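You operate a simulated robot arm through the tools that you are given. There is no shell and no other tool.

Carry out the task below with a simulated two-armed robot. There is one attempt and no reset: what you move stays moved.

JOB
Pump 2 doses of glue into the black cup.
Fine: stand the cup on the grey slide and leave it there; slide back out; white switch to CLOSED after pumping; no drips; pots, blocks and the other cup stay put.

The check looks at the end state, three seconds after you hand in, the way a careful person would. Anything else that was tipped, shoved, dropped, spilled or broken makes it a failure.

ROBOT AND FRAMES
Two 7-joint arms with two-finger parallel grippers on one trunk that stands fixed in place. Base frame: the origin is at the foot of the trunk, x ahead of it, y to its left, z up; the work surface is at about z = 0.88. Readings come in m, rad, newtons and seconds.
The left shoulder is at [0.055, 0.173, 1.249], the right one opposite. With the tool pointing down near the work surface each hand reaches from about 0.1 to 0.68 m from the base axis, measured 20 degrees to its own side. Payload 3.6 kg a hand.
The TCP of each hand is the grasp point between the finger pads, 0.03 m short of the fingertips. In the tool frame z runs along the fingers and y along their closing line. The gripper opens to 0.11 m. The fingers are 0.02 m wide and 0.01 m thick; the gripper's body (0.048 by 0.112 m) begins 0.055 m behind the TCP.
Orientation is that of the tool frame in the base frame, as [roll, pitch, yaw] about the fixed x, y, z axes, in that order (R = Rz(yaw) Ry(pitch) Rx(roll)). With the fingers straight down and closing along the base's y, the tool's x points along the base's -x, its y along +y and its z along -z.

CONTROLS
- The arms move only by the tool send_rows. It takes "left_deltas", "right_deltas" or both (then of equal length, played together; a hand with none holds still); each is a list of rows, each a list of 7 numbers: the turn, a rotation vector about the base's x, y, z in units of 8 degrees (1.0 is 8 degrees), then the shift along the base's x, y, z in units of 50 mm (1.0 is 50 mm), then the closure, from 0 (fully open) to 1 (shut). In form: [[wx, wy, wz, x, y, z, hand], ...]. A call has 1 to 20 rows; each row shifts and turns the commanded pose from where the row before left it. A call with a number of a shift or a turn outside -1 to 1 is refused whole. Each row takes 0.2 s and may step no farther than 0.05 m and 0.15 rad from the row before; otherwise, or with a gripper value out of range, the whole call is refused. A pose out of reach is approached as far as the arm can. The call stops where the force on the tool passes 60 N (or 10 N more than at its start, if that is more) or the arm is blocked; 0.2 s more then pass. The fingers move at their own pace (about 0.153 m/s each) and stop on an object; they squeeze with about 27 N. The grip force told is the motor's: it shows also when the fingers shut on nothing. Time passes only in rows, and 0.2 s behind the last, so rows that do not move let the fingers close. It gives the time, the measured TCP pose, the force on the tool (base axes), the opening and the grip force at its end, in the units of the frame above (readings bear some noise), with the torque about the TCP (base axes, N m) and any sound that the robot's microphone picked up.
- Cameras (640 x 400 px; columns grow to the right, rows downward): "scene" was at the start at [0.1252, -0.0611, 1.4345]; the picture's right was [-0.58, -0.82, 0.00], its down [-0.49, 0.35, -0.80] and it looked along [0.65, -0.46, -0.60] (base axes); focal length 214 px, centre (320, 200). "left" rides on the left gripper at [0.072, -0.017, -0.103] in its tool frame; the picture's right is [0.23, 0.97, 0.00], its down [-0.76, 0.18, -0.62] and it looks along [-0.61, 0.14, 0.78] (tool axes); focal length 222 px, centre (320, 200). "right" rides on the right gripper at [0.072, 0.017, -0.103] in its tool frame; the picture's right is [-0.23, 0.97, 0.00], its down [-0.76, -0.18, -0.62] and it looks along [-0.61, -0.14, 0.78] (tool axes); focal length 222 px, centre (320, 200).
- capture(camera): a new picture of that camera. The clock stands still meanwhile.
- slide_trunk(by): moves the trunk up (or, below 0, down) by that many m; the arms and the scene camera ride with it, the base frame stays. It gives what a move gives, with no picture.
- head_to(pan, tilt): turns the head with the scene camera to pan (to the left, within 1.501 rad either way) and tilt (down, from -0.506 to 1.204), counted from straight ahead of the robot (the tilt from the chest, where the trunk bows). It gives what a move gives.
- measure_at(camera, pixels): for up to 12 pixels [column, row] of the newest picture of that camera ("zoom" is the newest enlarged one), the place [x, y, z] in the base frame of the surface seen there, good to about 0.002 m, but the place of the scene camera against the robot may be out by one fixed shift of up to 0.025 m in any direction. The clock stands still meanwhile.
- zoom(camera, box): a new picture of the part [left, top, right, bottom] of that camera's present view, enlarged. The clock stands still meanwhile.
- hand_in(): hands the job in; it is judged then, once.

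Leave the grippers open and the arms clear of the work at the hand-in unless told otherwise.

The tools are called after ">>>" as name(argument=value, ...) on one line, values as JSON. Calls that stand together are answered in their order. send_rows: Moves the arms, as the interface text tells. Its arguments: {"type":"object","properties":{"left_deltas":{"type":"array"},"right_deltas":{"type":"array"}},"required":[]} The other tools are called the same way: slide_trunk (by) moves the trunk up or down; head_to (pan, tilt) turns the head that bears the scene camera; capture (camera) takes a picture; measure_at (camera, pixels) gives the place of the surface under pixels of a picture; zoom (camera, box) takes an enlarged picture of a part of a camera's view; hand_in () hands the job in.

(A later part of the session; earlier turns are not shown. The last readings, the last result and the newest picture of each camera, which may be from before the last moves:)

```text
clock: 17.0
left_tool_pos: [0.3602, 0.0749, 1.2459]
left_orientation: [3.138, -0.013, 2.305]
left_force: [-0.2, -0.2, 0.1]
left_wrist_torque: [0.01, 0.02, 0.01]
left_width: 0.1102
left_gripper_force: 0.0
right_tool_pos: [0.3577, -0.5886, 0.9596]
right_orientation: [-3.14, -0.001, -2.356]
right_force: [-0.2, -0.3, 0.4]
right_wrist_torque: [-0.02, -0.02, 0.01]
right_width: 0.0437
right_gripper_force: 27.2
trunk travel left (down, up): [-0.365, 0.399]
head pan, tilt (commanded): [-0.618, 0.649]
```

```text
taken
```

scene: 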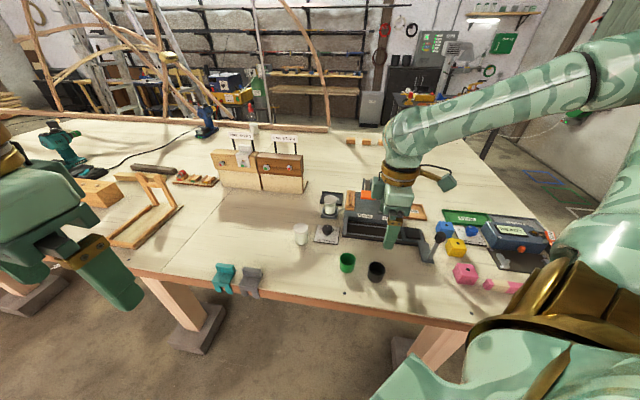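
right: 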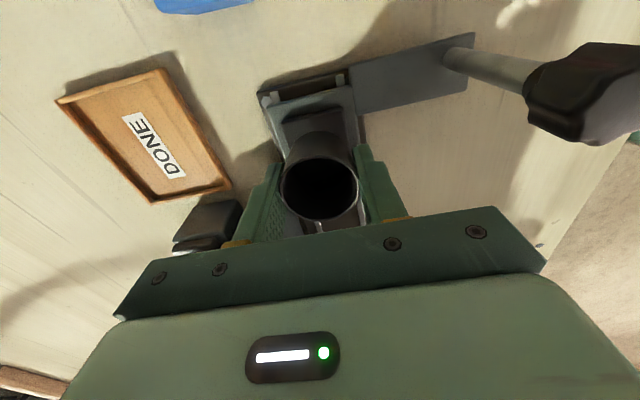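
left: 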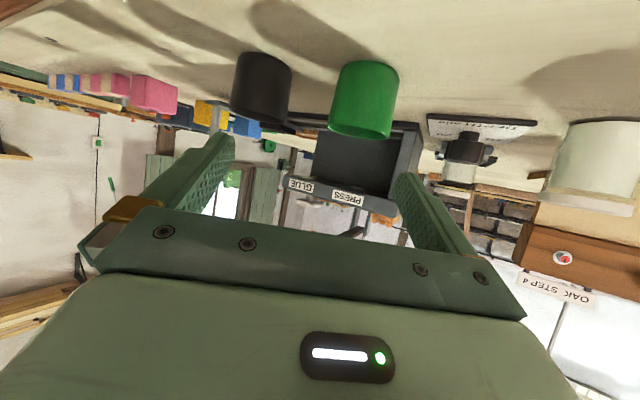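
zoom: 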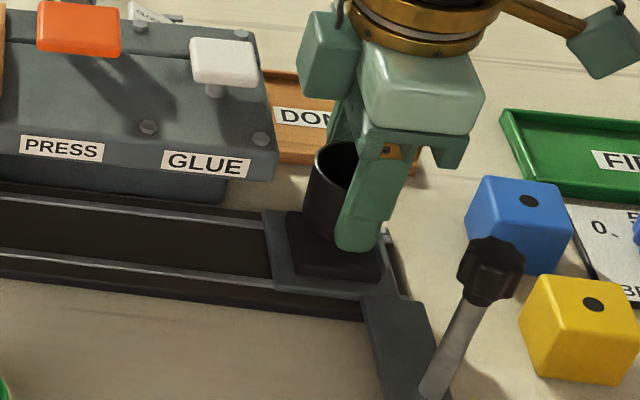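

The cup is about 2 cm above the pad, centred. Lowering gently in small rows.

>>> send_rows(right_deltas=[[0, 0, 0, 0, 0, -0.2, 1], [0, 0, 0, 0, 0, -0.1, 1], [0, 0, 0, 0, 0, -0.04, 1]])

```text
clock: 17.8
left_tool_pos: [0.3602, 0.0743, 1.2445]
left_orientation: [3.138, -0.013, 2.304]
left_force: [-0.3, 0.0, 0.1]
left_wrist_torque: [-0.03, 0.01, -0.04]
left_width: 0.1101
left_gripper_force: 0.0
right_tool_pos: [0.3567, -0.5871, 0.942]
right_orientation: [3.14, 0.0, -2.355]
right_force: [-0.2, 0.1, -1.1]
right_wrist_torque: [0.0, 0.04, 0.01]
right_width: 0.0435
right_gripper_force: 26.9
trunk travel left (down, up): [-0.365, 0.399]
head pan, tilt (commanded): [-0.618, 0.649]
```

>>> zoom(camera="scene", box=[390, 210, 450, 250])

>>> send_rows(right_deltas=[[0, 0, 0, 0, 0, -0.03, 1], [0, 0, 0, 0, 0, 0, 1]])

```text
10.00 times, centred on (420, 230) of scene
```

zoom: 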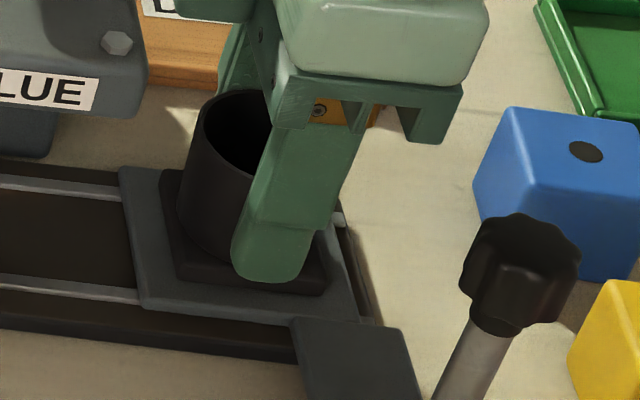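

```text
clock: 18.4
left_tool_pos: [0.3598, 0.0749, 1.2442]
left_orientation: [3.139, -0.014, 2.306]
left_force: [-1.2, 0.5, -0.4]
left_wrist_torque: [0.01, 0.01, 0.0]
left_width: 0.11
left_gripper_force: 0.0
right_tool_pos: [0.3569, -0.5874, 0.9418]
right_orientation: [3.141, -0.001, -2.357]
right_force: [0.3, 0.0, 0.6]
right_wrist_torque: [0.0, -0.01, -0.03]
right_width: 0.0437
right_gripper_force: 26.9
trunk travel left (down, up): [-0.365, 0.399]
head pan, tilt (commanded): [-0.618, 0.649]
```

Almost touching; the force is still nil. Two more 1 mm steps.

>>> send_rows(right_deltas=[[0, 0, 0, 0, 0, -0.02, 1], [0, 0, 0, 0, 0, -0.02, 1]])

```text
clock: 19.0
left_tool_pos: [0.3593, 0.0753, 1.2448]
left_orientation: [3.139, -0.014, 2.305]
left_force: [0.2, -0.1, 0.9]
left_wrist_torque: [0.01, 0.0, -0.03]
left_width: 0.1101
left_gripper_force: 0.1
right_tool_pos: [0.3566, -0.5874, 0.9423]
right_orientation: [-3.139, -0.001, -2.356]
right_force: [-0.4, 0.0, 11.5]
right_wrist_torque: [0.11, 0.09, 0.02]
right_width: 0.0435
right_gripper_force: 26.9
trunk travel left (down, up): [-0.365, 0.399]
head pan, tilt (commanded): [-0.618, 0.649]
```

Contact (11.5 N). Ease up slightly, then open partway and rise straight up.

>>> send_rows(right_deltas=[[0, 0, 0, 0, 0, 0.02, 1], [0, 0, 0, 0, 0, 0, 0.5], [0, 0, 0, 0, 0, 0, 0.35], [0, 0, 0, 0, 0, 0, 0.35]])

>>> capture(camera="right")

```text
clock: 20.0
left_tool_pos: [0.3598, 0.0753, 1.2452]
left_orientation: [3.138, -0.015, 2.306]
left_force: [-0.1, -1.0, -0.1]
left_wrist_torque: [0.02, -0.03, 0.0]
left_width: 0.1099
left_gripper_force: 0.0
right_tool_pos: [0.3561, -0.5882, 0.9409]
right_orientation: [3.14, -0.001, -2.357]
right_force: [-0.7, 1.6, 0.4]
right_wrist_torque: [0.01, -0.01, 0.02]
right_width: 0.0712
right_gripper_force: 0.1
trunk travel left (down, up): [-0.365, 0.399]
head pan, tilt (commanded): [-0.618, 0.649]
```

```text
taken
```

right: 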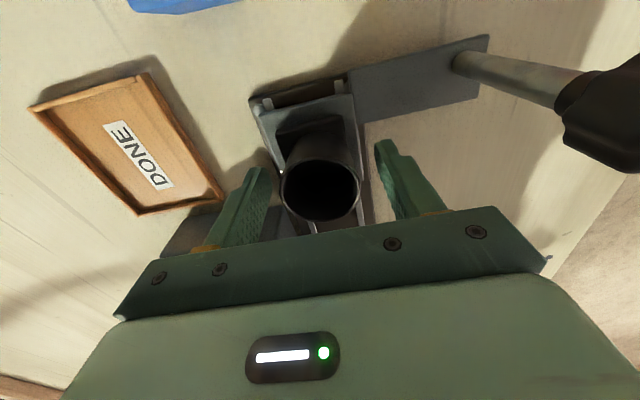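

The fingers are free on both sides of the cup. Rising straight up to z≈1.12.

>>> send_rows(right_deltas=[[0, 0, 0, 0, 0, 0.4, 0.35], [0, 0, 0, 0, 0, 0.8, 0.35], [0, 0, 0, 0, 0, 0.9, 0.35], [0, 0, 0, 0, 0, 0.9, 0.35], [0, 0, 0, 0, 0, 0.6, 0.35]])

>>> capture(camera="right")

>>> zoom(camera="scene", box=[360, 190, 460, 260])

```text
clock: 21.2
left_tool_pos: [0.3607, 0.0752, 1.2459]
left_orientation: [3.137, -0.014, 2.305]
left_force: [-0.3, -0.2, -0.7]
left_wrist_torque: [0.0, -0.06, 0.01]
left_width: 0.11
left_gripper_force: 0.2
right_tool_pos: [0.3526, -0.5891, 1.1226]
right_orientation: [3.139, 0.0, -2.357]
right_force: [0.6, -0.5, 0.6]
right_wrist_torque: [-0.02, 0.03, -0.01]
right_width: 0.0713
right_gripper_force: 0.1
trunk travel left (down, up): [-0.365, 0.399]
head pan, tilt (commanded): [-0.618, 0.649]
```

```text
taken
```

right: 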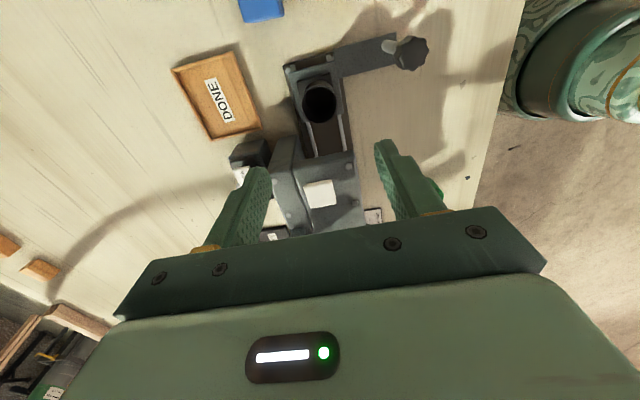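

```text
5.71 times, centred on (410, 225) of scene
```

zoom: 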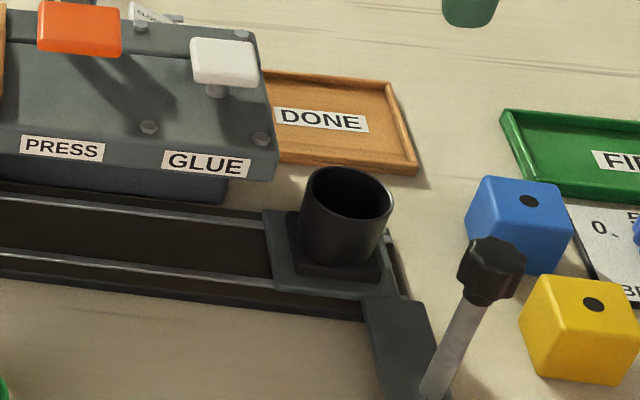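

The cup stands upright on the pad. I'll measure the cup's rim centre and the pump pad from here.

>>> zoom(camera="right", box=[272, 65, 368, 125])

```text
6.67 times, centred on (320, 95) of right
```

zoom: 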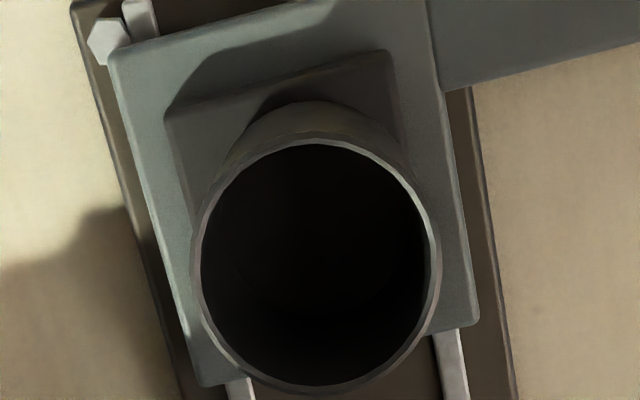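

>>> measure_at(camera="zoom", pixels=[[196, 265], [438, 265], [315, 140], [315, 389], [235, 175], [410, 350], [220, 355], [410, 175]])

>>> measure_at(camera="right", pixels=[[320, 193], [306, 184], [333, 180], [338, 202], [308, 206], [408, 53], [398, 42], [426, 52], [240, 185], [268, 236], [235, 176], [362, 222]])

```text
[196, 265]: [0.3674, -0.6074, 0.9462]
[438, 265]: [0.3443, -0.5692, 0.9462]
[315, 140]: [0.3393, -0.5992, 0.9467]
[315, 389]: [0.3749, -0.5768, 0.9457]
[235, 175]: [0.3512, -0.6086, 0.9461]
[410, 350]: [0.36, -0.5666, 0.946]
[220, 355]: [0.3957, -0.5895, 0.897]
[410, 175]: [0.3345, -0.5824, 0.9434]
```

```text
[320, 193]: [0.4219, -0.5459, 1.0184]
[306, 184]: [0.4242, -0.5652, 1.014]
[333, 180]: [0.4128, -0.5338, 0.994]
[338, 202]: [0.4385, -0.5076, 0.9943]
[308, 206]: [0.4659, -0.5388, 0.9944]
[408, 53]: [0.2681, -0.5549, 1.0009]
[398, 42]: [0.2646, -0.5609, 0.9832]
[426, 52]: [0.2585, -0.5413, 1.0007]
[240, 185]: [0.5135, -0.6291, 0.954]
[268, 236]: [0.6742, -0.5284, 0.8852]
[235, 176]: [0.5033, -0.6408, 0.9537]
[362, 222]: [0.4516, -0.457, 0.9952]
```

Cup centre is (0.3565, −0.588), right on the nozzle's line (v≈0.668); it must travel ≈0.089 m inward. I'll zoom on the pump pad for its exact centre.

>>> zoom(camera="right", box=[280, 160, 360, 210])

```text
8.00 times, centred on (320, 185) of right
```

zoom: 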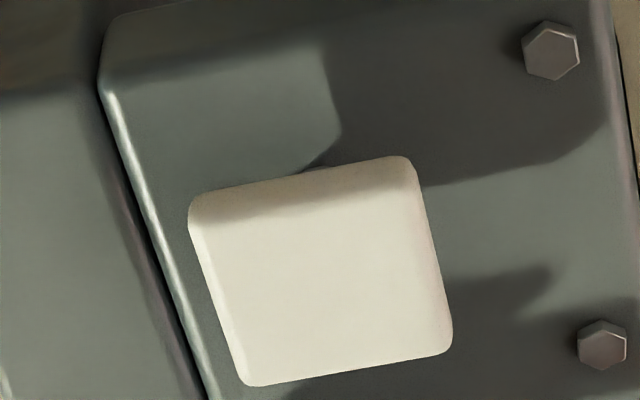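

>>> measure_at(camera="zoom", pixels=[[205, 220], [410, 175], [440, 345], [255, 375], [325, 280], [552, 45], [602, 340], [120, 50], [620, 200], [150, 30], [600, 30], [60, 200]])

```text
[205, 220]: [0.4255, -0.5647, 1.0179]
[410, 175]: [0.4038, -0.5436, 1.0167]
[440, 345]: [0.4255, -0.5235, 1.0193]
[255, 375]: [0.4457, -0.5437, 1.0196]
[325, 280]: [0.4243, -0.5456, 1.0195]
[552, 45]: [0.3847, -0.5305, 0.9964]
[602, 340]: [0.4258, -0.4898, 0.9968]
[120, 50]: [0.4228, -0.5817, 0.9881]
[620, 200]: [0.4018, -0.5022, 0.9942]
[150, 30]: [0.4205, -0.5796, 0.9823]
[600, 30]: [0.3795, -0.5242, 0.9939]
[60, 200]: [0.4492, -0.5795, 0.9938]
```

The pump pad centre is (0.425, −0.544, 1.019). Before gripping the handle knob (top ≈(0.267, −0.554, 1.000)), I'll check how near the yellow and blue blocks are to it.

>>> capture(camera="scene")

>>> measure_at(camera="scene", pixels=[[455, 243], [449, 252], [462, 254], [444, 226], [438, 233], [465, 270], [438, 238], [434, 240], [441, 234], [428, 258], [421, 198], [373, 240]])

>>> zoom(camera="scene", box=[410, 215, 480, 265])

```text
taken
```

scene: 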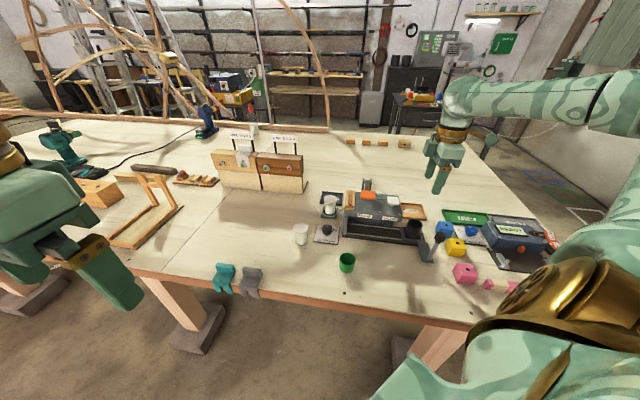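

```text
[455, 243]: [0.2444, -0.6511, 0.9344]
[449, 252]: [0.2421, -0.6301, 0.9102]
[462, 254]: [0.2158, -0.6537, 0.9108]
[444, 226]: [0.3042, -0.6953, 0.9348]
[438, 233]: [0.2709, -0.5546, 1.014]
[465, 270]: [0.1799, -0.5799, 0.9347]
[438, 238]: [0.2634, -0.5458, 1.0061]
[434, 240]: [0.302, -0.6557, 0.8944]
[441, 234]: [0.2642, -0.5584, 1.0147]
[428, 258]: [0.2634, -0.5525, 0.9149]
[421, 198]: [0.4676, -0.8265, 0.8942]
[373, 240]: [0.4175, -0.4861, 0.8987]
```

```text
8.00 times, centred on (445, 240) of scene
```

zoom: 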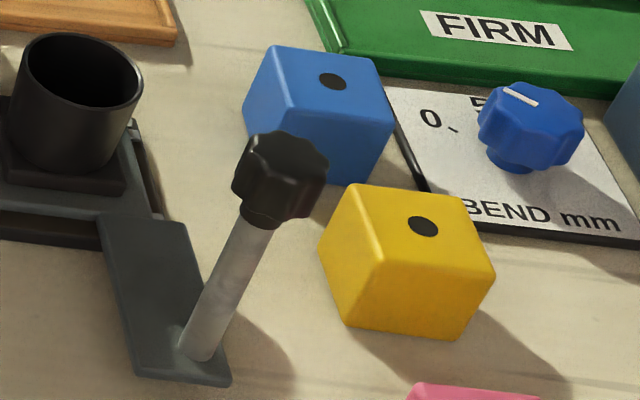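

The blocks' tops are ≈0.92, well below the knob (0.975–1.0), so gripping the knob with fingertips at ≈0.96 is safe. I'll turn the hand by −90° so it closes along the rail and move it above the knob.

>>> send_rows(right_deltas=[[0, 0, -0.9375, -0.146, 0.058, 0, 0.3], [0, 0, -0.9375, -0.146, 0.058, 0, 0.3], [0, 0, -0.9375, -0.146, 0.058, 0, 0.3], [0, 0, -0.9375, -0.146, 0.058, 0, 0.3], [0, 0, -0.9375, -0.146, 0.058, 0, 0.3], [0, 0, -0.9375, -0.146, 0.058, 0, 0.3], [0, 0, -0.9375, -0.146, 0.058, 0, 0.3], [0, 0, -0.9375, -0.146, 0.058, 0, 0.3], [0, 0, -0.9375, -0.146, 0.058, 0, 0.3], [0, 0, -0.9375, -0.146, 0.058, 0, 0.3], [0, 0, -0.9375, -0.146, 0.058, 0, 0.3], [0, 0, -0.9375, -0.146, 0.058, 0, 0.3]])

>>> capture(camera="right")

>>> capture(camera="scene")

```text
clock: 23.8
left_tool_pos: [0.3594, 0.0753, 1.2453]
left_orientation: [3.139, -0.013, 2.307]
left_force: [-0.7, 0.4, -0.2]
left_wrist_torque: [0.0, 0.0, 0.02]
left_width: 0.11
left_gripper_force: 0.0
right_tool_pos: [0.2705, -0.5542, 1.1225]
right_orientation: [3.141, 0.002, 2.354]
right_force: [0.2, 1.2, 0.3]
right_wrist_torque: [0.0, -0.02, -0.02]
right_width: 0.0773
right_gripper_force: 0.2
trunk travel left (down, up): [-0.365, 0.399]
head pan, tilt (commanded): [-0.618, 0.649]
```

```text
taken
```

right: 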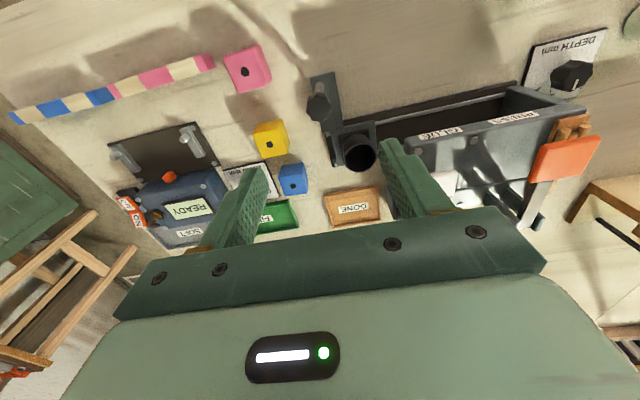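

```text
taken
```

scene: 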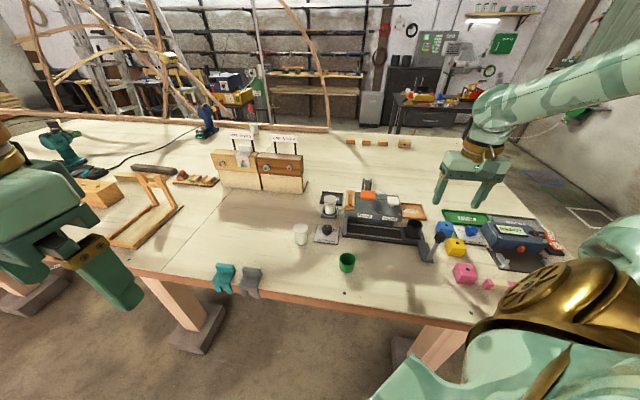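

The knob is now at (319, 106) in the right view, between the fingers' columns. Measuring it.

>>> zoom(camera="right", box=[280, 70, 376, 130])

```text
6.67 times, centred on (328, 100) of right
```

zoom: 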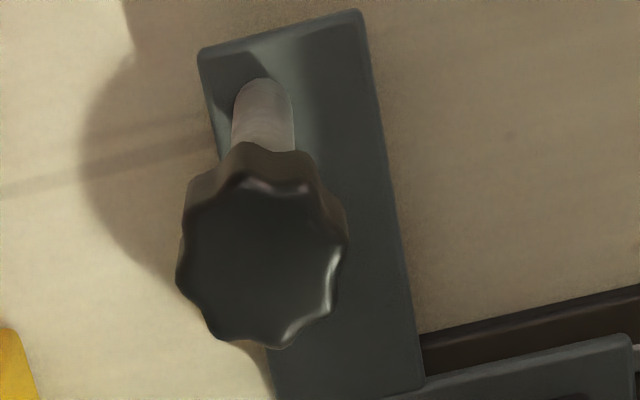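

>>> measure_at(camera="zoom", pixels=[[180, 265], [345, 250], [255, 180], [270, 343], [262, 262], [262, 120], [235, 120], [292, 120], [250, 155]])

```text
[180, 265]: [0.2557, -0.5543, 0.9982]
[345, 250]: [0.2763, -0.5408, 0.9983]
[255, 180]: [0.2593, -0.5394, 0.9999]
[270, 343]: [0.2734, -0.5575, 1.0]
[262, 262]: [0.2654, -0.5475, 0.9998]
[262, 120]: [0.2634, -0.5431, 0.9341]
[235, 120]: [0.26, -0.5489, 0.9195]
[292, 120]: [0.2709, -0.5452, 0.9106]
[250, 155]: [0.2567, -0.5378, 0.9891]
```

Knob centre ≈(0.266, −0.549), top 1.000, diameter ≈0.025–0.03. I'll shift a few mm and descend around it to TCP z≈0.99.

>>> send_rows(right_deltas=[[0, 0, 0, -0.06, 0.1, -0.8, 0.3], [0, 0, 0, 0, 0, -0.9, 0.3], [0, 0, 0, 0, 0, -0.6, 0.3], [0, 0, 0, 0, 0, -0.35, 0.3]])

>>> capture(camera="right")

>>> zoom(camera="scene", box=[380, 190, 490, 270])

```text
clock: 24.8
left_tool_pos: [0.3599, 0.075, 1.2451]
left_orientation: [3.137, -0.015, 2.306]
left_force: [-0.8, -0.3, -0.2]
left_wrist_torque: [-0.03, 0.01, 0.01]
left_width: 0.1099
left_gripper_force: 0.0
right_tool_pos: [0.2671, -0.5476, 0.9915]
right_orientation: [3.141, 0.0, 2.356]
right_force: [0.7, -0.1, 0.4]
right_wrist_torque: [0.01, 0.01, -0.01]
right_width: 0.0768
right_gripper_force: 0.1
trunk travel left (down, up): [-0.365, 0.399]
head pan, tilt (commanded): [-0.618, 0.649]
```

```text
taken
```

right: 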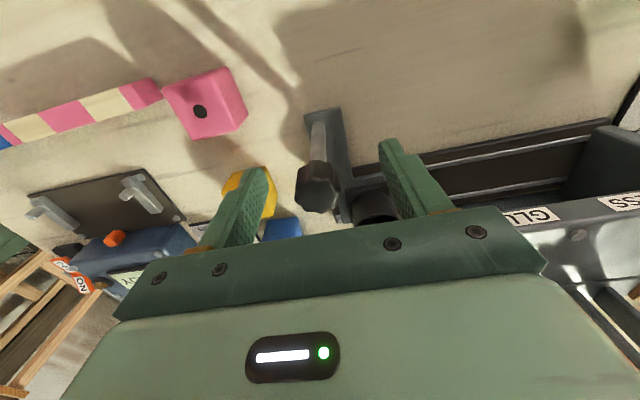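

```text
5.00 times, centred on (435, 230) of scene
```

zoom: 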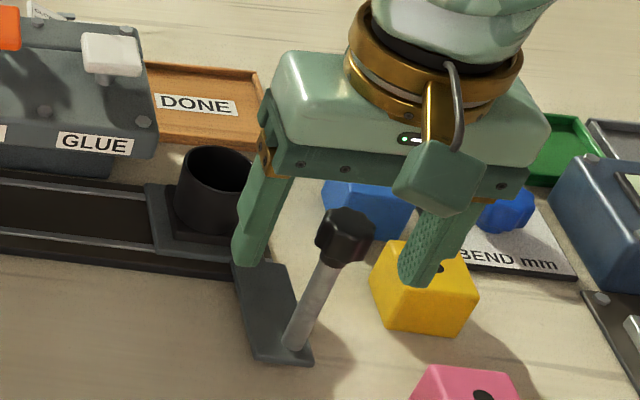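

The knob at (316, 187) sits at the grasp point between the fingers. Closing.

>>> send_rows(right_deltas=[[0, 0, 0, 0, 0, 0, 0.6], [0, 0, 0, 0, 0, 0, 1], [0, 0, 0, 0, 0, 0, 1]])

>>> capture(camera="right")

>>> zoom(camera="scene", box=[380, 190, 490, 270])

```text
clock: 25.6
left_tool_pos: [0.3596, 0.075, 1.2446]
left_orientation: [3.138, -0.014, 2.306]
left_force: [-0.7, 0.6, 0.4]
left_wrist_torque: [-0.02, 0.03, 0.0]
left_width: 0.11
left_gripper_force: 0.1
right_tool_pos: [0.2673, -0.5478, 0.9912]
right_orientation: [-3.142, 0.001, 2.356]
right_force: [-1.9, 0.7, -1.7]
right_wrist_torque: [-0.35, -0.25, -0.02]
right_width: 0.0243
right_gripper_force: 45.4
trunk travel left (down, up): [-0.365, 0.399]
head pan, tilt (commanded): [-0.618, 0.649]
```

```text
taken
```

right: 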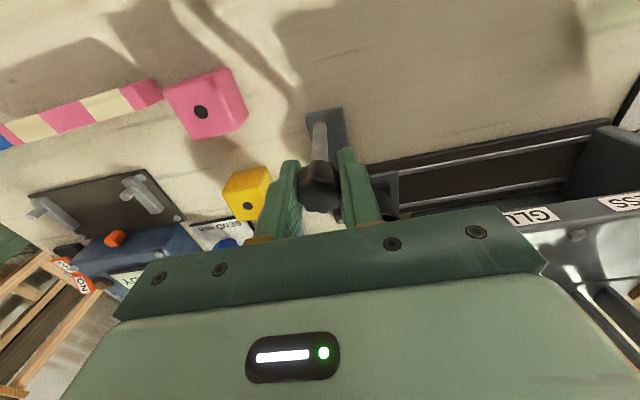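

```text
5.00 times, centred on (435, 230) of scene
```

zoom: 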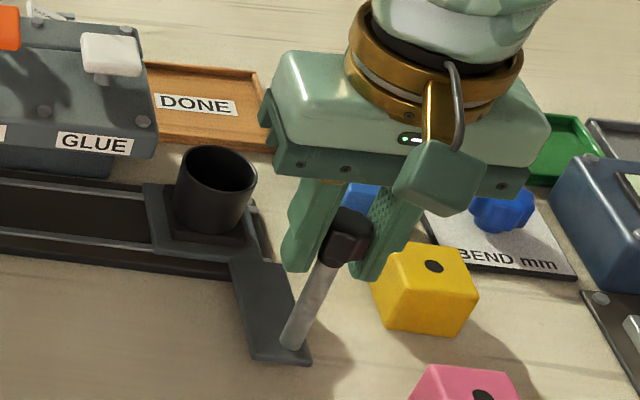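

The knob is gripped (width 0.024). I'll push a first 15 mm inward along the rail in small rows and read the force.

>>> send_rows(right_deltas=[[0, 0, 0, 0.05, 0.05, 0, 1], [0, 0, 0, 0.08, 0.08, 0, 1], [0, 0, 0, 0.08, 0.08, 0, 1]])

>>> zoom(camera="scene", box=[360, 190, 460, 260])

```text
clock: 26.4
left_tool_pos: [0.3596, 0.0747, 1.2453]
left_orientation: [3.139, -0.014, 2.305]
left_force: [-0.6, -0.1, 0.2]
left_wrist_torque: [0.01, 0.0, 0.01]
left_width: 0.1102
left_gripper_force: 0.0
right_tool_pos: [0.2768, -0.5361, 0.99]
right_orientation: [3.141, 0.0, 2.356]
right_force: [1.7, -2.1, 1.6]
right_wrist_torque: [-0.12, -0.24, -0.12]
right_width: 0.0243
right_gripper_force: 45.3
trunk travel left (down, up): [-0.365, 0.399]
head pan, tilt (commanded): [-0.618, 0.649]
```

```text
5.71 times, centred on (410, 225) of scene
```

zoom: 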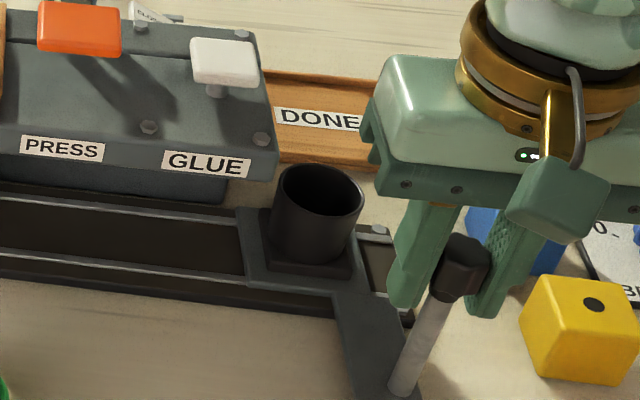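

The slide follows with low force. Moving another ~64 mm inward, then I'll look.

>>> send_rows(right_deltas=[[0, 0, 0, 0.15, 0.15, 0, 1], [0, 0, 0, 0.2, 0.2, 0, 1], [0, 0, 0, 0.2, 0.2, 0, 1], [0, 0, 0, 0.2, 0.2, 0, 1], [0, 0, 0, 0.15, 0.15, 0, 1]])

>>> zoom(camera="scene", box=[340, 190, 440, 260])

>>> capture(camera="right")

```text
clock: 27.6
left_tool_pos: [0.3597, 0.0767, 1.2456]
left_orientation: [3.137, -0.013, 2.304]
left_force: [-0.1, 0.2, 0.6]
left_wrist_torque: [0.02, 0.0, -0.03]
left_width: 0.1099
left_gripper_force: 0.1
right_tool_pos: [0.3238, -0.4908, 0.9906]
right_orientation: [3.141, 0.004, 2.355]
right_force: [6.2, -6.7, 21.4]
right_wrist_torque: [0.59, 0.71, -0.02]
right_width: 0.0247
right_gripper_force: 44.5
trunk travel left (down, up): [-0.365, 0.399]
head pan, tilt (commanded): [-0.618, 0.649]
```

```text
5.71 times, centred on (390, 225) of scene
```

zoom: 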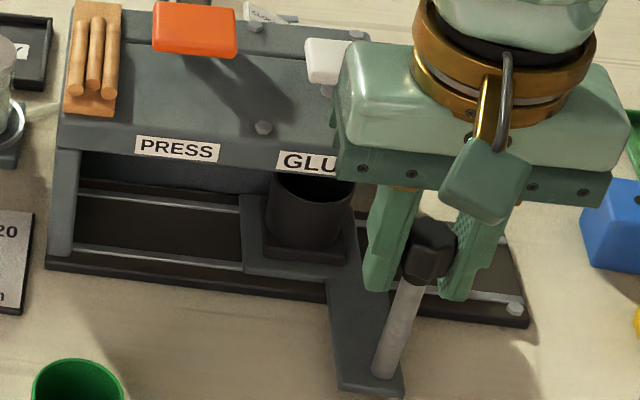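

```text
taken
```

right: 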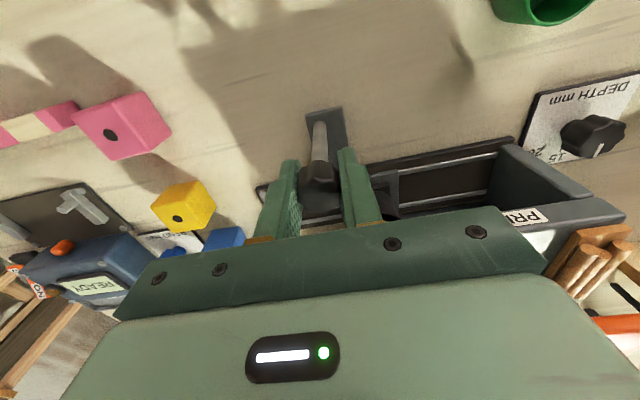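

The carriage is nearly under GLUE, but an upward force of 21 N shows. I'll hold still for a row and read the force again.

>>> send_rows(right_deltas=[[0, 0, 0, 0, 0, 0, 1]])

>>> zoom(camera="scene", box=[370, 205, 420, 240])

```text
clock: 28.0
left_tool_pos: [0.3594, 0.0757, 1.2457]
left_orientation: [3.138, -0.015, 2.305]
left_force: [0.5, 0.0, 0.2]
left_wrist_torque: [0.0, -0.01, 0.0]
left_width: 0.1099
left_gripper_force: 0.0
right_tool_pos: [0.3239, -0.4905, 0.9908]
right_orientation: [3.141, 0.005, 2.357]
right_force: [10.1, -10.4, 29.5]
right_wrist_torque: [0.22, 0.23, -0.03]
right_width: 0.0243
right_gripper_force: 45.0
trunk travel left (down, up): [-0.365, 0.399]
head pan, tilt (commanded): [-0.618, 0.649]
```

```text
11.43 times, centred on (395, 222) of scene
```

zoom: 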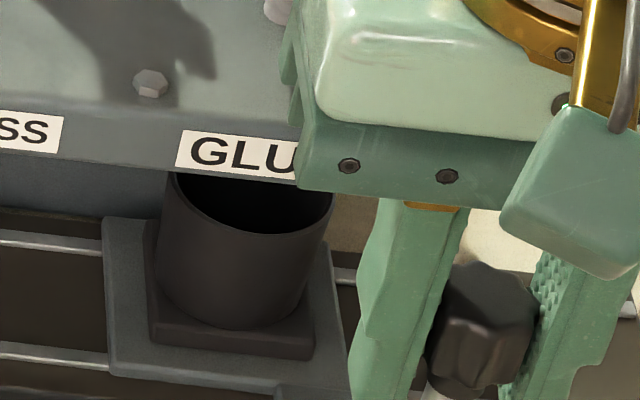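

There's no force along the rail, only +v/up constraint force, so the grip is slightly out of line with the guide. I'll do the last ≈9 mm with a ~1–2 mm relief upward and outward.

>>> send_rows(right_deltas=[[0, 0, 0, 0.072, 0.056, 0.025, 1], [0, 0, 0, 0.072, 0.056, 0.025, 1], [0, 0, 0, 0, 0, 0, 1]])

```text
clock: 28.8
left_tool_pos: [0.3619, 0.0751, 1.2444]
left_orientation: [3.138, -0.015, 2.307]
left_force: [0.5, 0.4, -0.5]
left_wrist_torque: [-0.01, 0.0, -0.04]
left_width: 0.1099
left_gripper_force: 0.0
right_tool_pos: [0.3275, -0.4848, 0.9893]
right_orientation: [-3.141, -0.005, 2.357]
right_force: [0.9, 0.9, -14.0]
right_wrist_torque: [-0.86, -0.84, 0.07]
right_width: 0.0243
right_gripper_force: 45.0
trunk travel left (down, up): [-0.365, 0.399]
head pan, tilt (commanded): [-0.618, 0.649]
```

Forces are small now, and travel is ≈0.0875 m. I'll open the gripper and rise clear, then look at where the carriage stands.

>>> send_rows(right_deltas=[[0, 0, 0, 0, 0, -0.015, 1], [0, 0, 0, 0, 0, 0, 0.6], [0, 0, 0, 0, 0, 0, 0.3], [0, 0, 0, 0, 0, 0, 0.3], [0, 0, 0, 0, 0, 0.3, 0.3], [0, 0, 0, 0, 0, 0.8, 0.3], [0, 0, 0, 0, 0, 0.9, 0.3]])

>>> capture(camera="right")

>>> zoom(camera="scene", box=[340, 190, 440, 260])

```text
clock: 30.4
left_tool_pos: [0.36, 0.0765, 1.2457]
left_orientation: [3.137, -0.013, 2.305]
left_force: [0.8, 0.3, 0.3]
left_wrist_torque: [0.03, -0.01, 0.01]
left_width: 0.1101
left_gripper_force: 0.0
right_tool_pos: [0.3279, -0.487, 1.0937]
right_orientation: [-3.14, -0.001, 2.357]
right_force: [-0.7, 0.3, -0.4]
right_wrist_torque: [-0.03, 0.0, 0.01]
right_width: 0.077
right_gripper_force: 0.1
trunk travel left (down, up): [-0.365, 0.399]
head pan, tilt (commanded): [-0.618, 0.649]
```

```text
taken
```

right: 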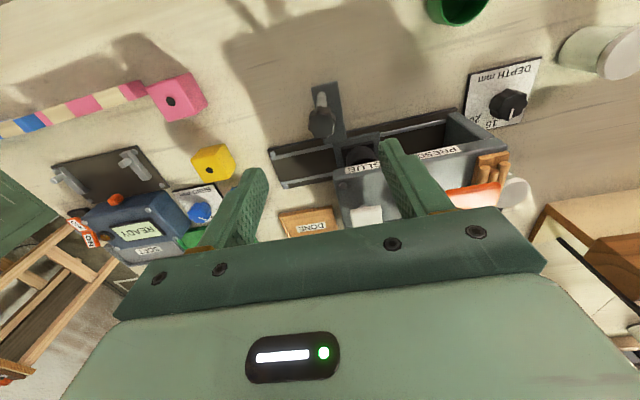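

```text
5.71 times, centred on (390, 225) of scene
```

zoom: 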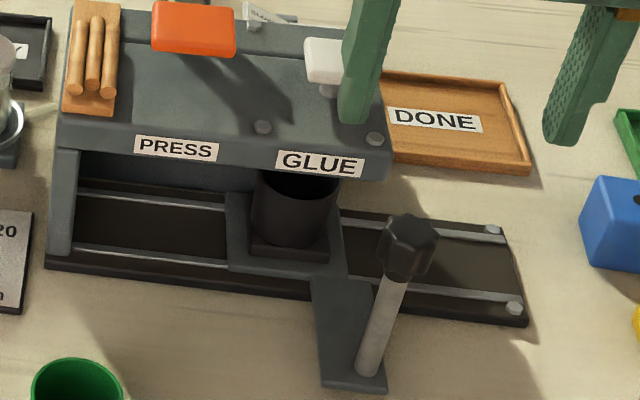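

The cup is under GLUE. I'll measure the knob, the carriage corner positions, and the visible cup from the right camera.

>>> zoom(camera="right", box=[290, 80, 402, 180])

```text
4.00 times, centred on (346, 130) of right
```

zoom: 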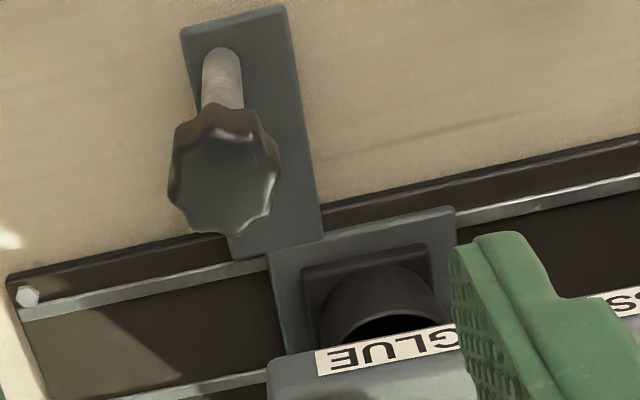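

>>> measure_at(camera="zoom", pixels=[[170, 190], [277, 178], [218, 130], [228, 232], [272, 258], [452, 212], [305, 268], [430, 246], [325, 320], [382, 268], [440, 310], [223, 180]])

```text
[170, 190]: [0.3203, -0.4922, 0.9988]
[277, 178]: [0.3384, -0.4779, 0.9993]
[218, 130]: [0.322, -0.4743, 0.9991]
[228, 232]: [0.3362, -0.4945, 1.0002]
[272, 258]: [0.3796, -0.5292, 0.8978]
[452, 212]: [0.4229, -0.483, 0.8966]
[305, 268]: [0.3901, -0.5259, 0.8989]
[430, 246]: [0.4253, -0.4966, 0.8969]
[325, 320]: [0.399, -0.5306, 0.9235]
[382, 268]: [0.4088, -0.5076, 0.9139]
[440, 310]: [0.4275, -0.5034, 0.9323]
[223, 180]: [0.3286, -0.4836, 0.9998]
```

Cup centre is now at u≈−0.073, vs nozzle −0.0745 — aligned by numbers. Before pumping I want to confirm by eye: park the right hand high and to the right, then bring the left camera low again as before.

>>> send_rows(right_deltas=[[0, 0, 0, -0.39, -0.46, 0.77, 0.3], [0, 0, 0, -0.39, -0.46, 0.77, 0.3], [0, 0, 0, -0.39, -0.46, 0.77, 0.3], [0, 0, 0, -0.39, -0.46, 0.77, 0.3]])

>>> send_rows(left_deltas=[[0, 0, -0.8, 0, -0.98, 0, 0], [0, 0, -0.8, 0, -0.98, 0, 0], [0, 0, -0.8, 0, -0.98, 0, 0], [0, 0, -0.8, 0, -0.98, 0, 0], [0, 0, -0.8, 0, -0.98, 0, 0]])

>>> capture(camera="scene")

```text
clock: 31.4
left_tool_pos: [0.3591, 0.0763, 1.2453]
left_orientation: [3.137, -0.014, 2.306]
left_force: [0.1, 0.3, -0.5]
left_wrist_torque: [0.0, 0.0, -0.04]
left_width: 0.1097
left_gripper_force: 0.0
right_tool_pos: [0.2483, -0.5791, 1.2465]
right_orientation: [3.141, -0.001, 2.357]
right_force: [0.4, 0.0, 0.0]
right_wrist_torque: [-0.03, -0.05, 0.0]
right_width: 0.0769
right_gripper_force: 0.0
trunk travel left (down, up): [-0.365, 0.399]
head pan, tilt (commanded): [-0.618, 0.649]
```

```text
clock: 32.6
left_tool_pos: [0.3604, -0.1724, 1.2436]
left_orientation: [3.139, -0.016, 1.745]
left_force: [0.2, -0.4, -0.2]
left_wrist_torque: [0.02, 0.02, 0.01]
left_width: 0.1101
left_gripper_force: 0.0
right_tool_pos: [0.2477, -0.582, 1.2454]
right_orientation: [-3.14, -0.001, 2.356]
right_force: [0.4, -0.5, 0.6]
right_wrist_torque: [0.03, -0.05, 0.04]
right_width: 0.0771
right_gripper_force: 0.1
trunk travel left (down, up): [-0.365, 0.399]
head pan, tilt (commanded): [-0.618, 0.649]
```

```text
taken
```

scene: 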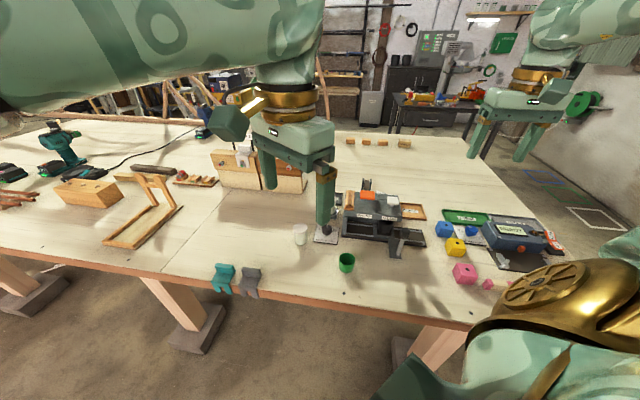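

Both hands are as planned. Now the left hand descends with tilt to the earlier viewing pose (TCP ≈(0.36, −0.30, 0.963)), staying above the green cup.

>>> send_rows(left_deltas=[[-0.936, -0.165, 0, 0, -0.33, -0.7, 0], [-0.936, -0.165, 0, 0, -0.33, -0.7, 0], [-0.936, -0.165, 0, 0, -0.33, -0.7, 0], [-0.936, -0.165, 0, 0, -0.33, -0.7, 0], [-0.936, -0.165, 0, 0, -0.33, -0.7, 0], [-0.936, -0.165, 0, 0, -0.33, -0.7, 0], [-0.936, -0.165, 0, 0, -0.33, -0.7, 0], [-0.936, -0.165, 0, 0, -0.25, -0.65, 0]])

>>> capture(camera="left")

>>> zoom(camera="left", box=[270, 130, 370, 205])

```text
clock: 34.4
left_tool_pos: [0.3641, -0.2939, 0.9629]
left_orientation: [3.138, 1.05, 1.747]
left_force: [-0.1, 0.4, 0.4]
left_wrist_torque: [0.04, 0.0, -0.01]
left_width: 0.1101
left_gripper_force: 0.0
right_tool_pos: [0.2488, -0.5797, 1.2452]
right_orientation: [3.141, 0.001, 2.357]
right_force: [0.2, 0.1, 0.4]
right_wrist_torque: [-0.01, 0.01, 0.02]
right_width: 0.0768
right_gripper_force: 0.0
trunk travel left (down, up): [-0.365, 0.399]
head pan, tilt (commanded): [-0.618, 0.649]
```

```text
taken
```

left: 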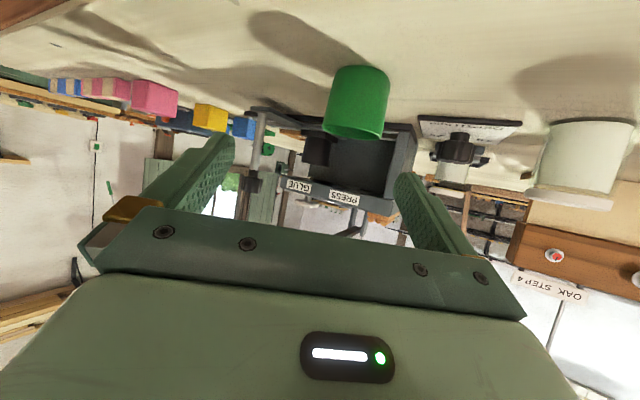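

```text
5.33 times, centred on (320, 168) of left
```

zoom: 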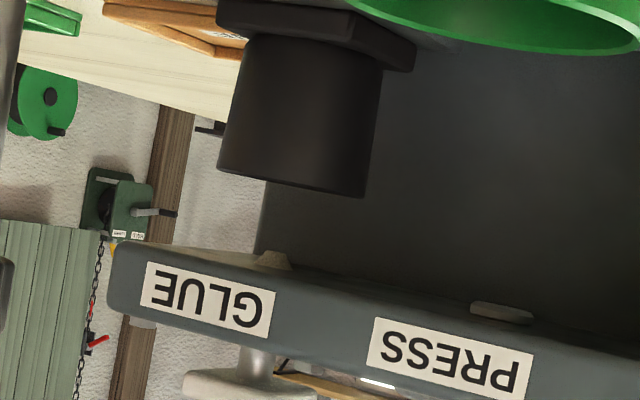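

The nozzle (zoom (272, 258)) sits straight above the cup's opening centre. I'll measure both the nozzle and the cup's front rim for depth.

>>> measure_at(camera="zoom", pixels=[[272, 256], [268, 259], [277, 261], [272, 262], [293, 183], [285, 170], [225, 165], [362, 190], [300, 100], [490, 309], [500, 313], [480, 308]])

>>> zoom(camera="left", box=[295, 155, 345, 190])

```text
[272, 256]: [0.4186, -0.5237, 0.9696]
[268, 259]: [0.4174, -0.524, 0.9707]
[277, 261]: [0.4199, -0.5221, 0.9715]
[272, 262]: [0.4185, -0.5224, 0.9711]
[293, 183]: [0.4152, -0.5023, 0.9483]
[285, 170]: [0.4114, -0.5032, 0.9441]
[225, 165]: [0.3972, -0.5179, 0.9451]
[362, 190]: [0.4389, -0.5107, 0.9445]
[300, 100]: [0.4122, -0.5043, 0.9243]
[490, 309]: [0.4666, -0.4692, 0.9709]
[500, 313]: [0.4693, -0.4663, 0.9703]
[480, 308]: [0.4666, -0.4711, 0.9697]
```

```text
11.43 times, centred on (320, 172) of left
```

zoom: 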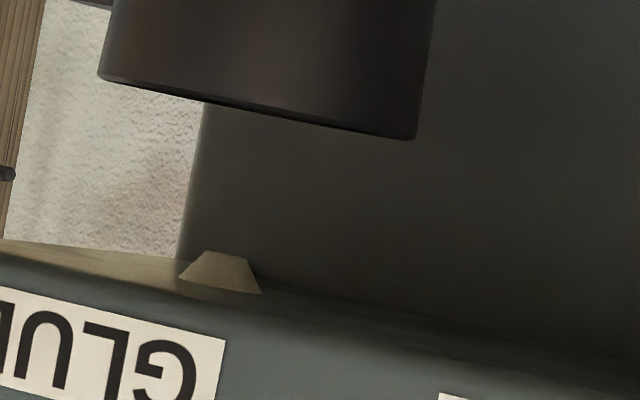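

Nozzle (centre ≈(0.419, −0.526)) is within ~3 mm of the cup's centre (≈(0.419, −0.524)). Ready to pump. I'll close the right gripper and bring it above the white pump pad at (0.425, −0.544), TCP z≈1.10. The left hand stays where it is as an observer.

>>> send_rows(right_deltas=[[0, 0, 0, 0.6, 0.15, -0.2, 1], [0, 0, 0, 0.73, 0.14, -0.5, 1], [0, 0, 0, 0.73, 0.14, -0.6, 1], [0, 0, 0, 0.73, 0.14, -0.6, 1], [0, 0, 0, 0.73, 0.14, -0.6, 1], [0, 0, 0, 0, 0, -0.4, 1]])

>>> capture(camera="right")

>>> capture(camera="scene")

```text
clock: 35.8
left_tool_pos: [0.3635, -0.2944, 0.9622]
left_orientation: [3.137, 1.048, 1.747]
left_force: [-0.3, -0.7, -0.2]
left_wrist_torque: [0.03, -0.02, -0.01]
left_width: 0.1099
left_gripper_force: 0.2
right_tool_pos: [0.4243, -0.5445, 1.0996]
right_orientation: [-3.14, 0.001, 2.356]
right_force: [-0.4, -0.4, -0.3]
right_wrist_torque: [0.01, -0.02, -0.01]
right_width: 0.0
right_gripper_force: 27.0
trunk travel left (down, up): [-0.365, 0.399]
head pan, tilt (commanded): [-0.618, 0.649]
```

```text
taken
```

right: 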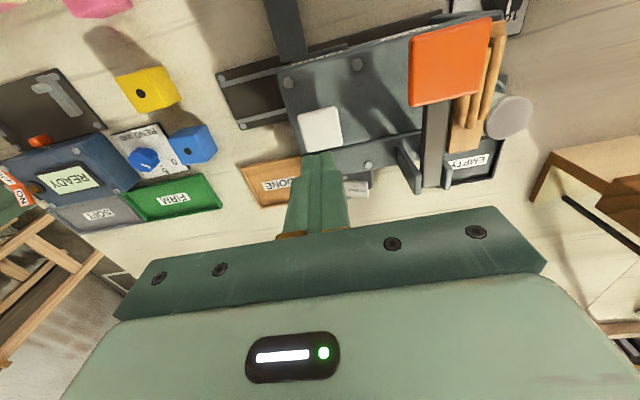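

```text
taken
```

scene: 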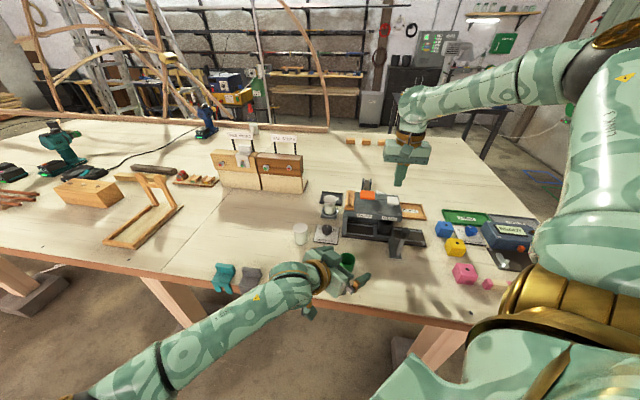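

The fingertips are centred over the pad. Going down to about 1 cm above it, then a small first step.

>>> send_rows(right_deltas=[[0, 0, 0, 0.01, 0.01, -0.4, 1], [0, 0, 0, 0, 0, -0.4, 1]])

>>> zoom(camera="scene", box=[370, 170, 450, 230])

>>> zoom(camera="left", box=[270, 130, 370, 205])

```text
clock: 36.4
left_tool_pos: [0.3642, -0.294, 0.962]
left_orientation: [-3.141, 1.048, 1.749]
left_force: [-0.4, 0.0, 0.6]
left_wrist_torque: [0.04, -0.02, -0.01]
left_width: 0.1099
left_gripper_force: 0.1
right_tool_pos: [0.4277, -0.5434, 1.0599]
right_orientation: [3.141, 0.002, 2.357]
right_force: [0.4, 0.3, 0.2]
right_wrist_torque: [0.02, -0.02, 0.0]
right_width: 0.0003
right_gripper_force: 27.5
trunk travel left (down, up): [-0.365, 0.399]
head pan, tilt (commanded): [-0.618, 0.649]
```

```text
6.67 times, centred on (410, 200) of scene
```

zoom: 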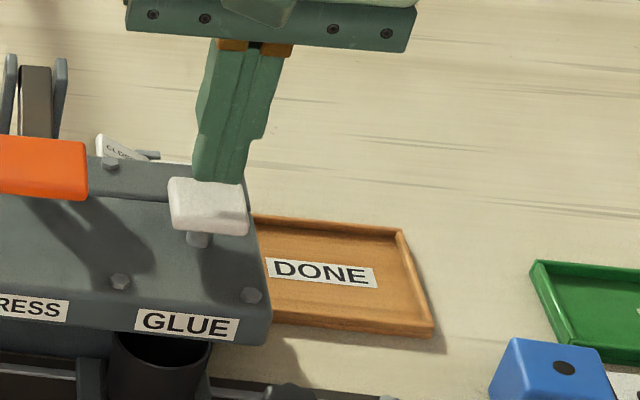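

```text
5.33 times, centred on (320, 168) of left
```

zoom: 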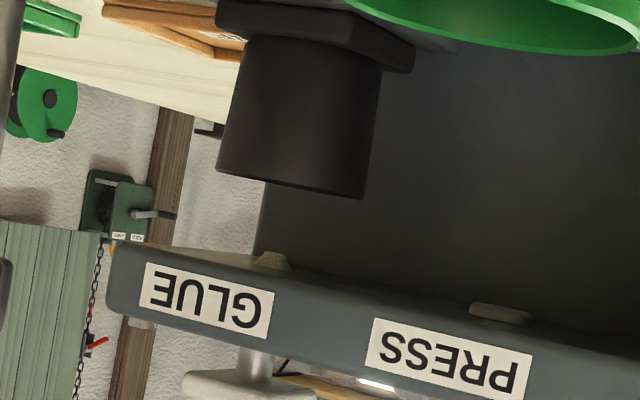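

Fingertips are just above the pad. First press: 4 rows of 5 mm (about 9 mm into the pad's travel), reading force.

>>> send_rows(right_deltas=[[0, 0, 0, 0, 0, -0.1, 1], [0, 0, 0, 0, 0, -0.1, 1], [0, 0, 0, 0, 0, -0.1, 1], [0, 0, 0, 0, 0, -0.1, 1]])

>>> zoom(camera="left", box=[270, 130, 370, 205])

```text
clock: 37.4
left_tool_pos: [0.3646, -0.2932, 0.9621]
left_orientation: [3.139, 1.047, 1.748]
left_force: [0.3, -0.2, -0.5]
left_wrist_torque: [-0.03, -0.01, 0.0]
left_width: 0.1098
left_gripper_force: 0.0
right_tool_pos: [0.4266, -0.5423, 1.0399]
right_orientation: [3.141, 0.001, 2.356]
right_force: [1.3, 0.0, 2.2]
right_wrist_torque: [0.02, -0.02, -0.02]
right_width: 0.0
right_gripper_force: 26.8
trunk travel left (down, up): [-0.365, 0.399]
head pan, tilt (commanded): [-0.618, 0.649]
heard: click
```

```text
5.33 times, centred on (320, 168) of left
```

zoom: 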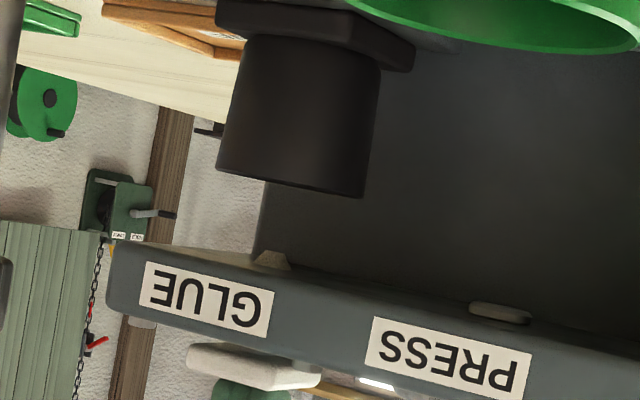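

A click was heard with the pad pressed ≈9 mm. I'll complete the stroke gently (2 × 2 mm) to see whether it is at the bottom.

>>> send_rows(right_deltas=[[0, 0, 0, 0, 0, -0.04, 1], [0, 0, 0, 0, 0, -0.04, 1]])

>>> zoom(camera="left", box=[270, 130, 370, 205])

```text
clock: 38.0
left_tool_pos: [0.3629, -0.2946, 0.9633]
left_orientation: [3.137, 1.048, 1.747]
left_force: [0.1, -0.3, 0.4]
left_wrist_torque: [0.03, 0.01, -0.02]
left_width: 0.1098
left_gripper_force: 0.1
right_tool_pos: [0.4277, -0.5436, 1.0364]
right_orientation: [-3.141, 0.003, 2.356]
right_force: [0.6, -2.0, 9.6]
right_wrist_torque: [-0.02, 0.06, 0.07]
right_width: 0.0
right_gripper_force: 26.3
trunk travel left (down, up): [-0.365, 0.399]
head pan, tilt (commanded): [-0.618, 0.649]
```

```text
5.33 times, centred on (320, 168) of left
```

zoom: 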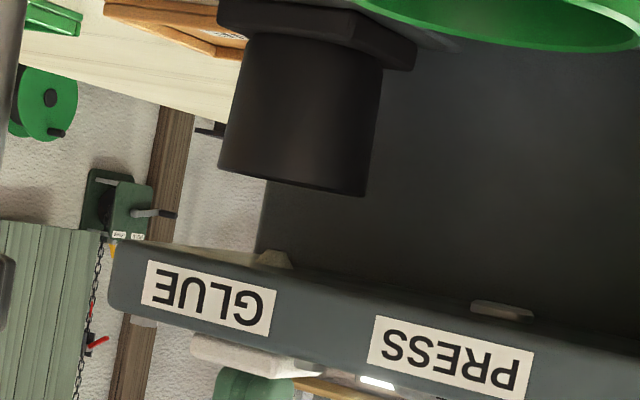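

Now 9.6 N: the pad is at the bottom of its stroke. Rise 30 mm to let the pump come fully back up.

>>> send_rows(right_deltas=[[0, 0, 0, 0, 0, 0.2, 1], [0, 0, 0, 0, 0, 0.2, 1], [0, 0, 0, 0, 0, 0.2, 1], [0, 0, 0, 0, 0, 0, 1]])

>>> zoom(camera="left", box=[270, 130, 370, 205])

>>> zoom(camera="scene", box=[350, 170, 450, 240])

```text
clock: 39.0
left_tool_pos: [0.365, -0.2938, 0.9633]
left_orientation: [3.14, 1.047, 1.749]
left_force: [-0.8, 0.0, 0.3]
left_wrist_torque: [0.0, 0.0, 0.02]
left_width: 0.1099
left_gripper_force: 0.0
right_tool_pos: [0.4267, -0.5429, 1.0674]
right_orientation: [3.141, 0.0, 2.356]
right_force: [-0.5, 0.6, 0.9]
right_wrist_torque: [-0.01, -0.01, 0.0]
right_width: 0.0003
right_gripper_force: 27.0
trunk travel left (down, up): [-0.365, 0.399]
head pan, tilt (commanded): [-0.618, 0.649]
```

```text
5.33 times, centred on (320, 168) of left
```

zoom: 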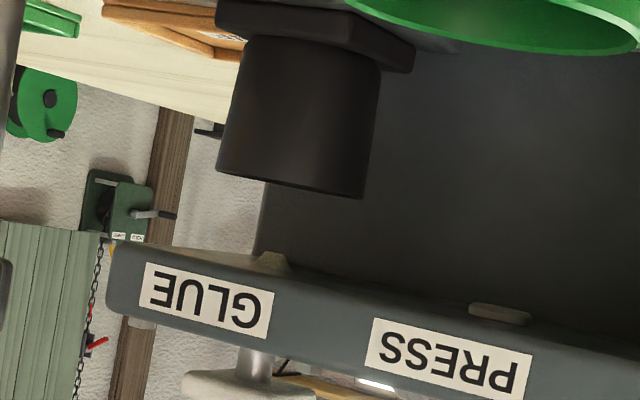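

```text
5.71 times, centred on (400, 205) of scene
```

zoom: 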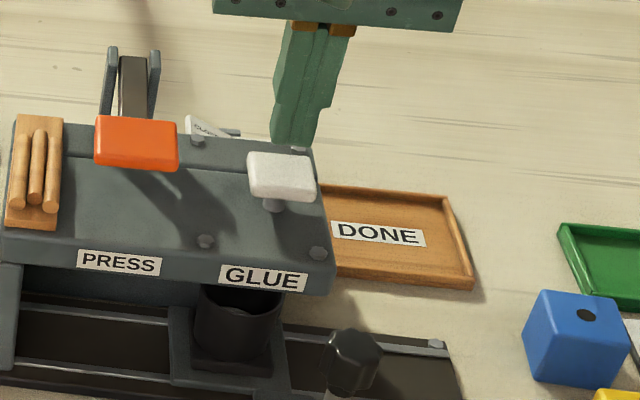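

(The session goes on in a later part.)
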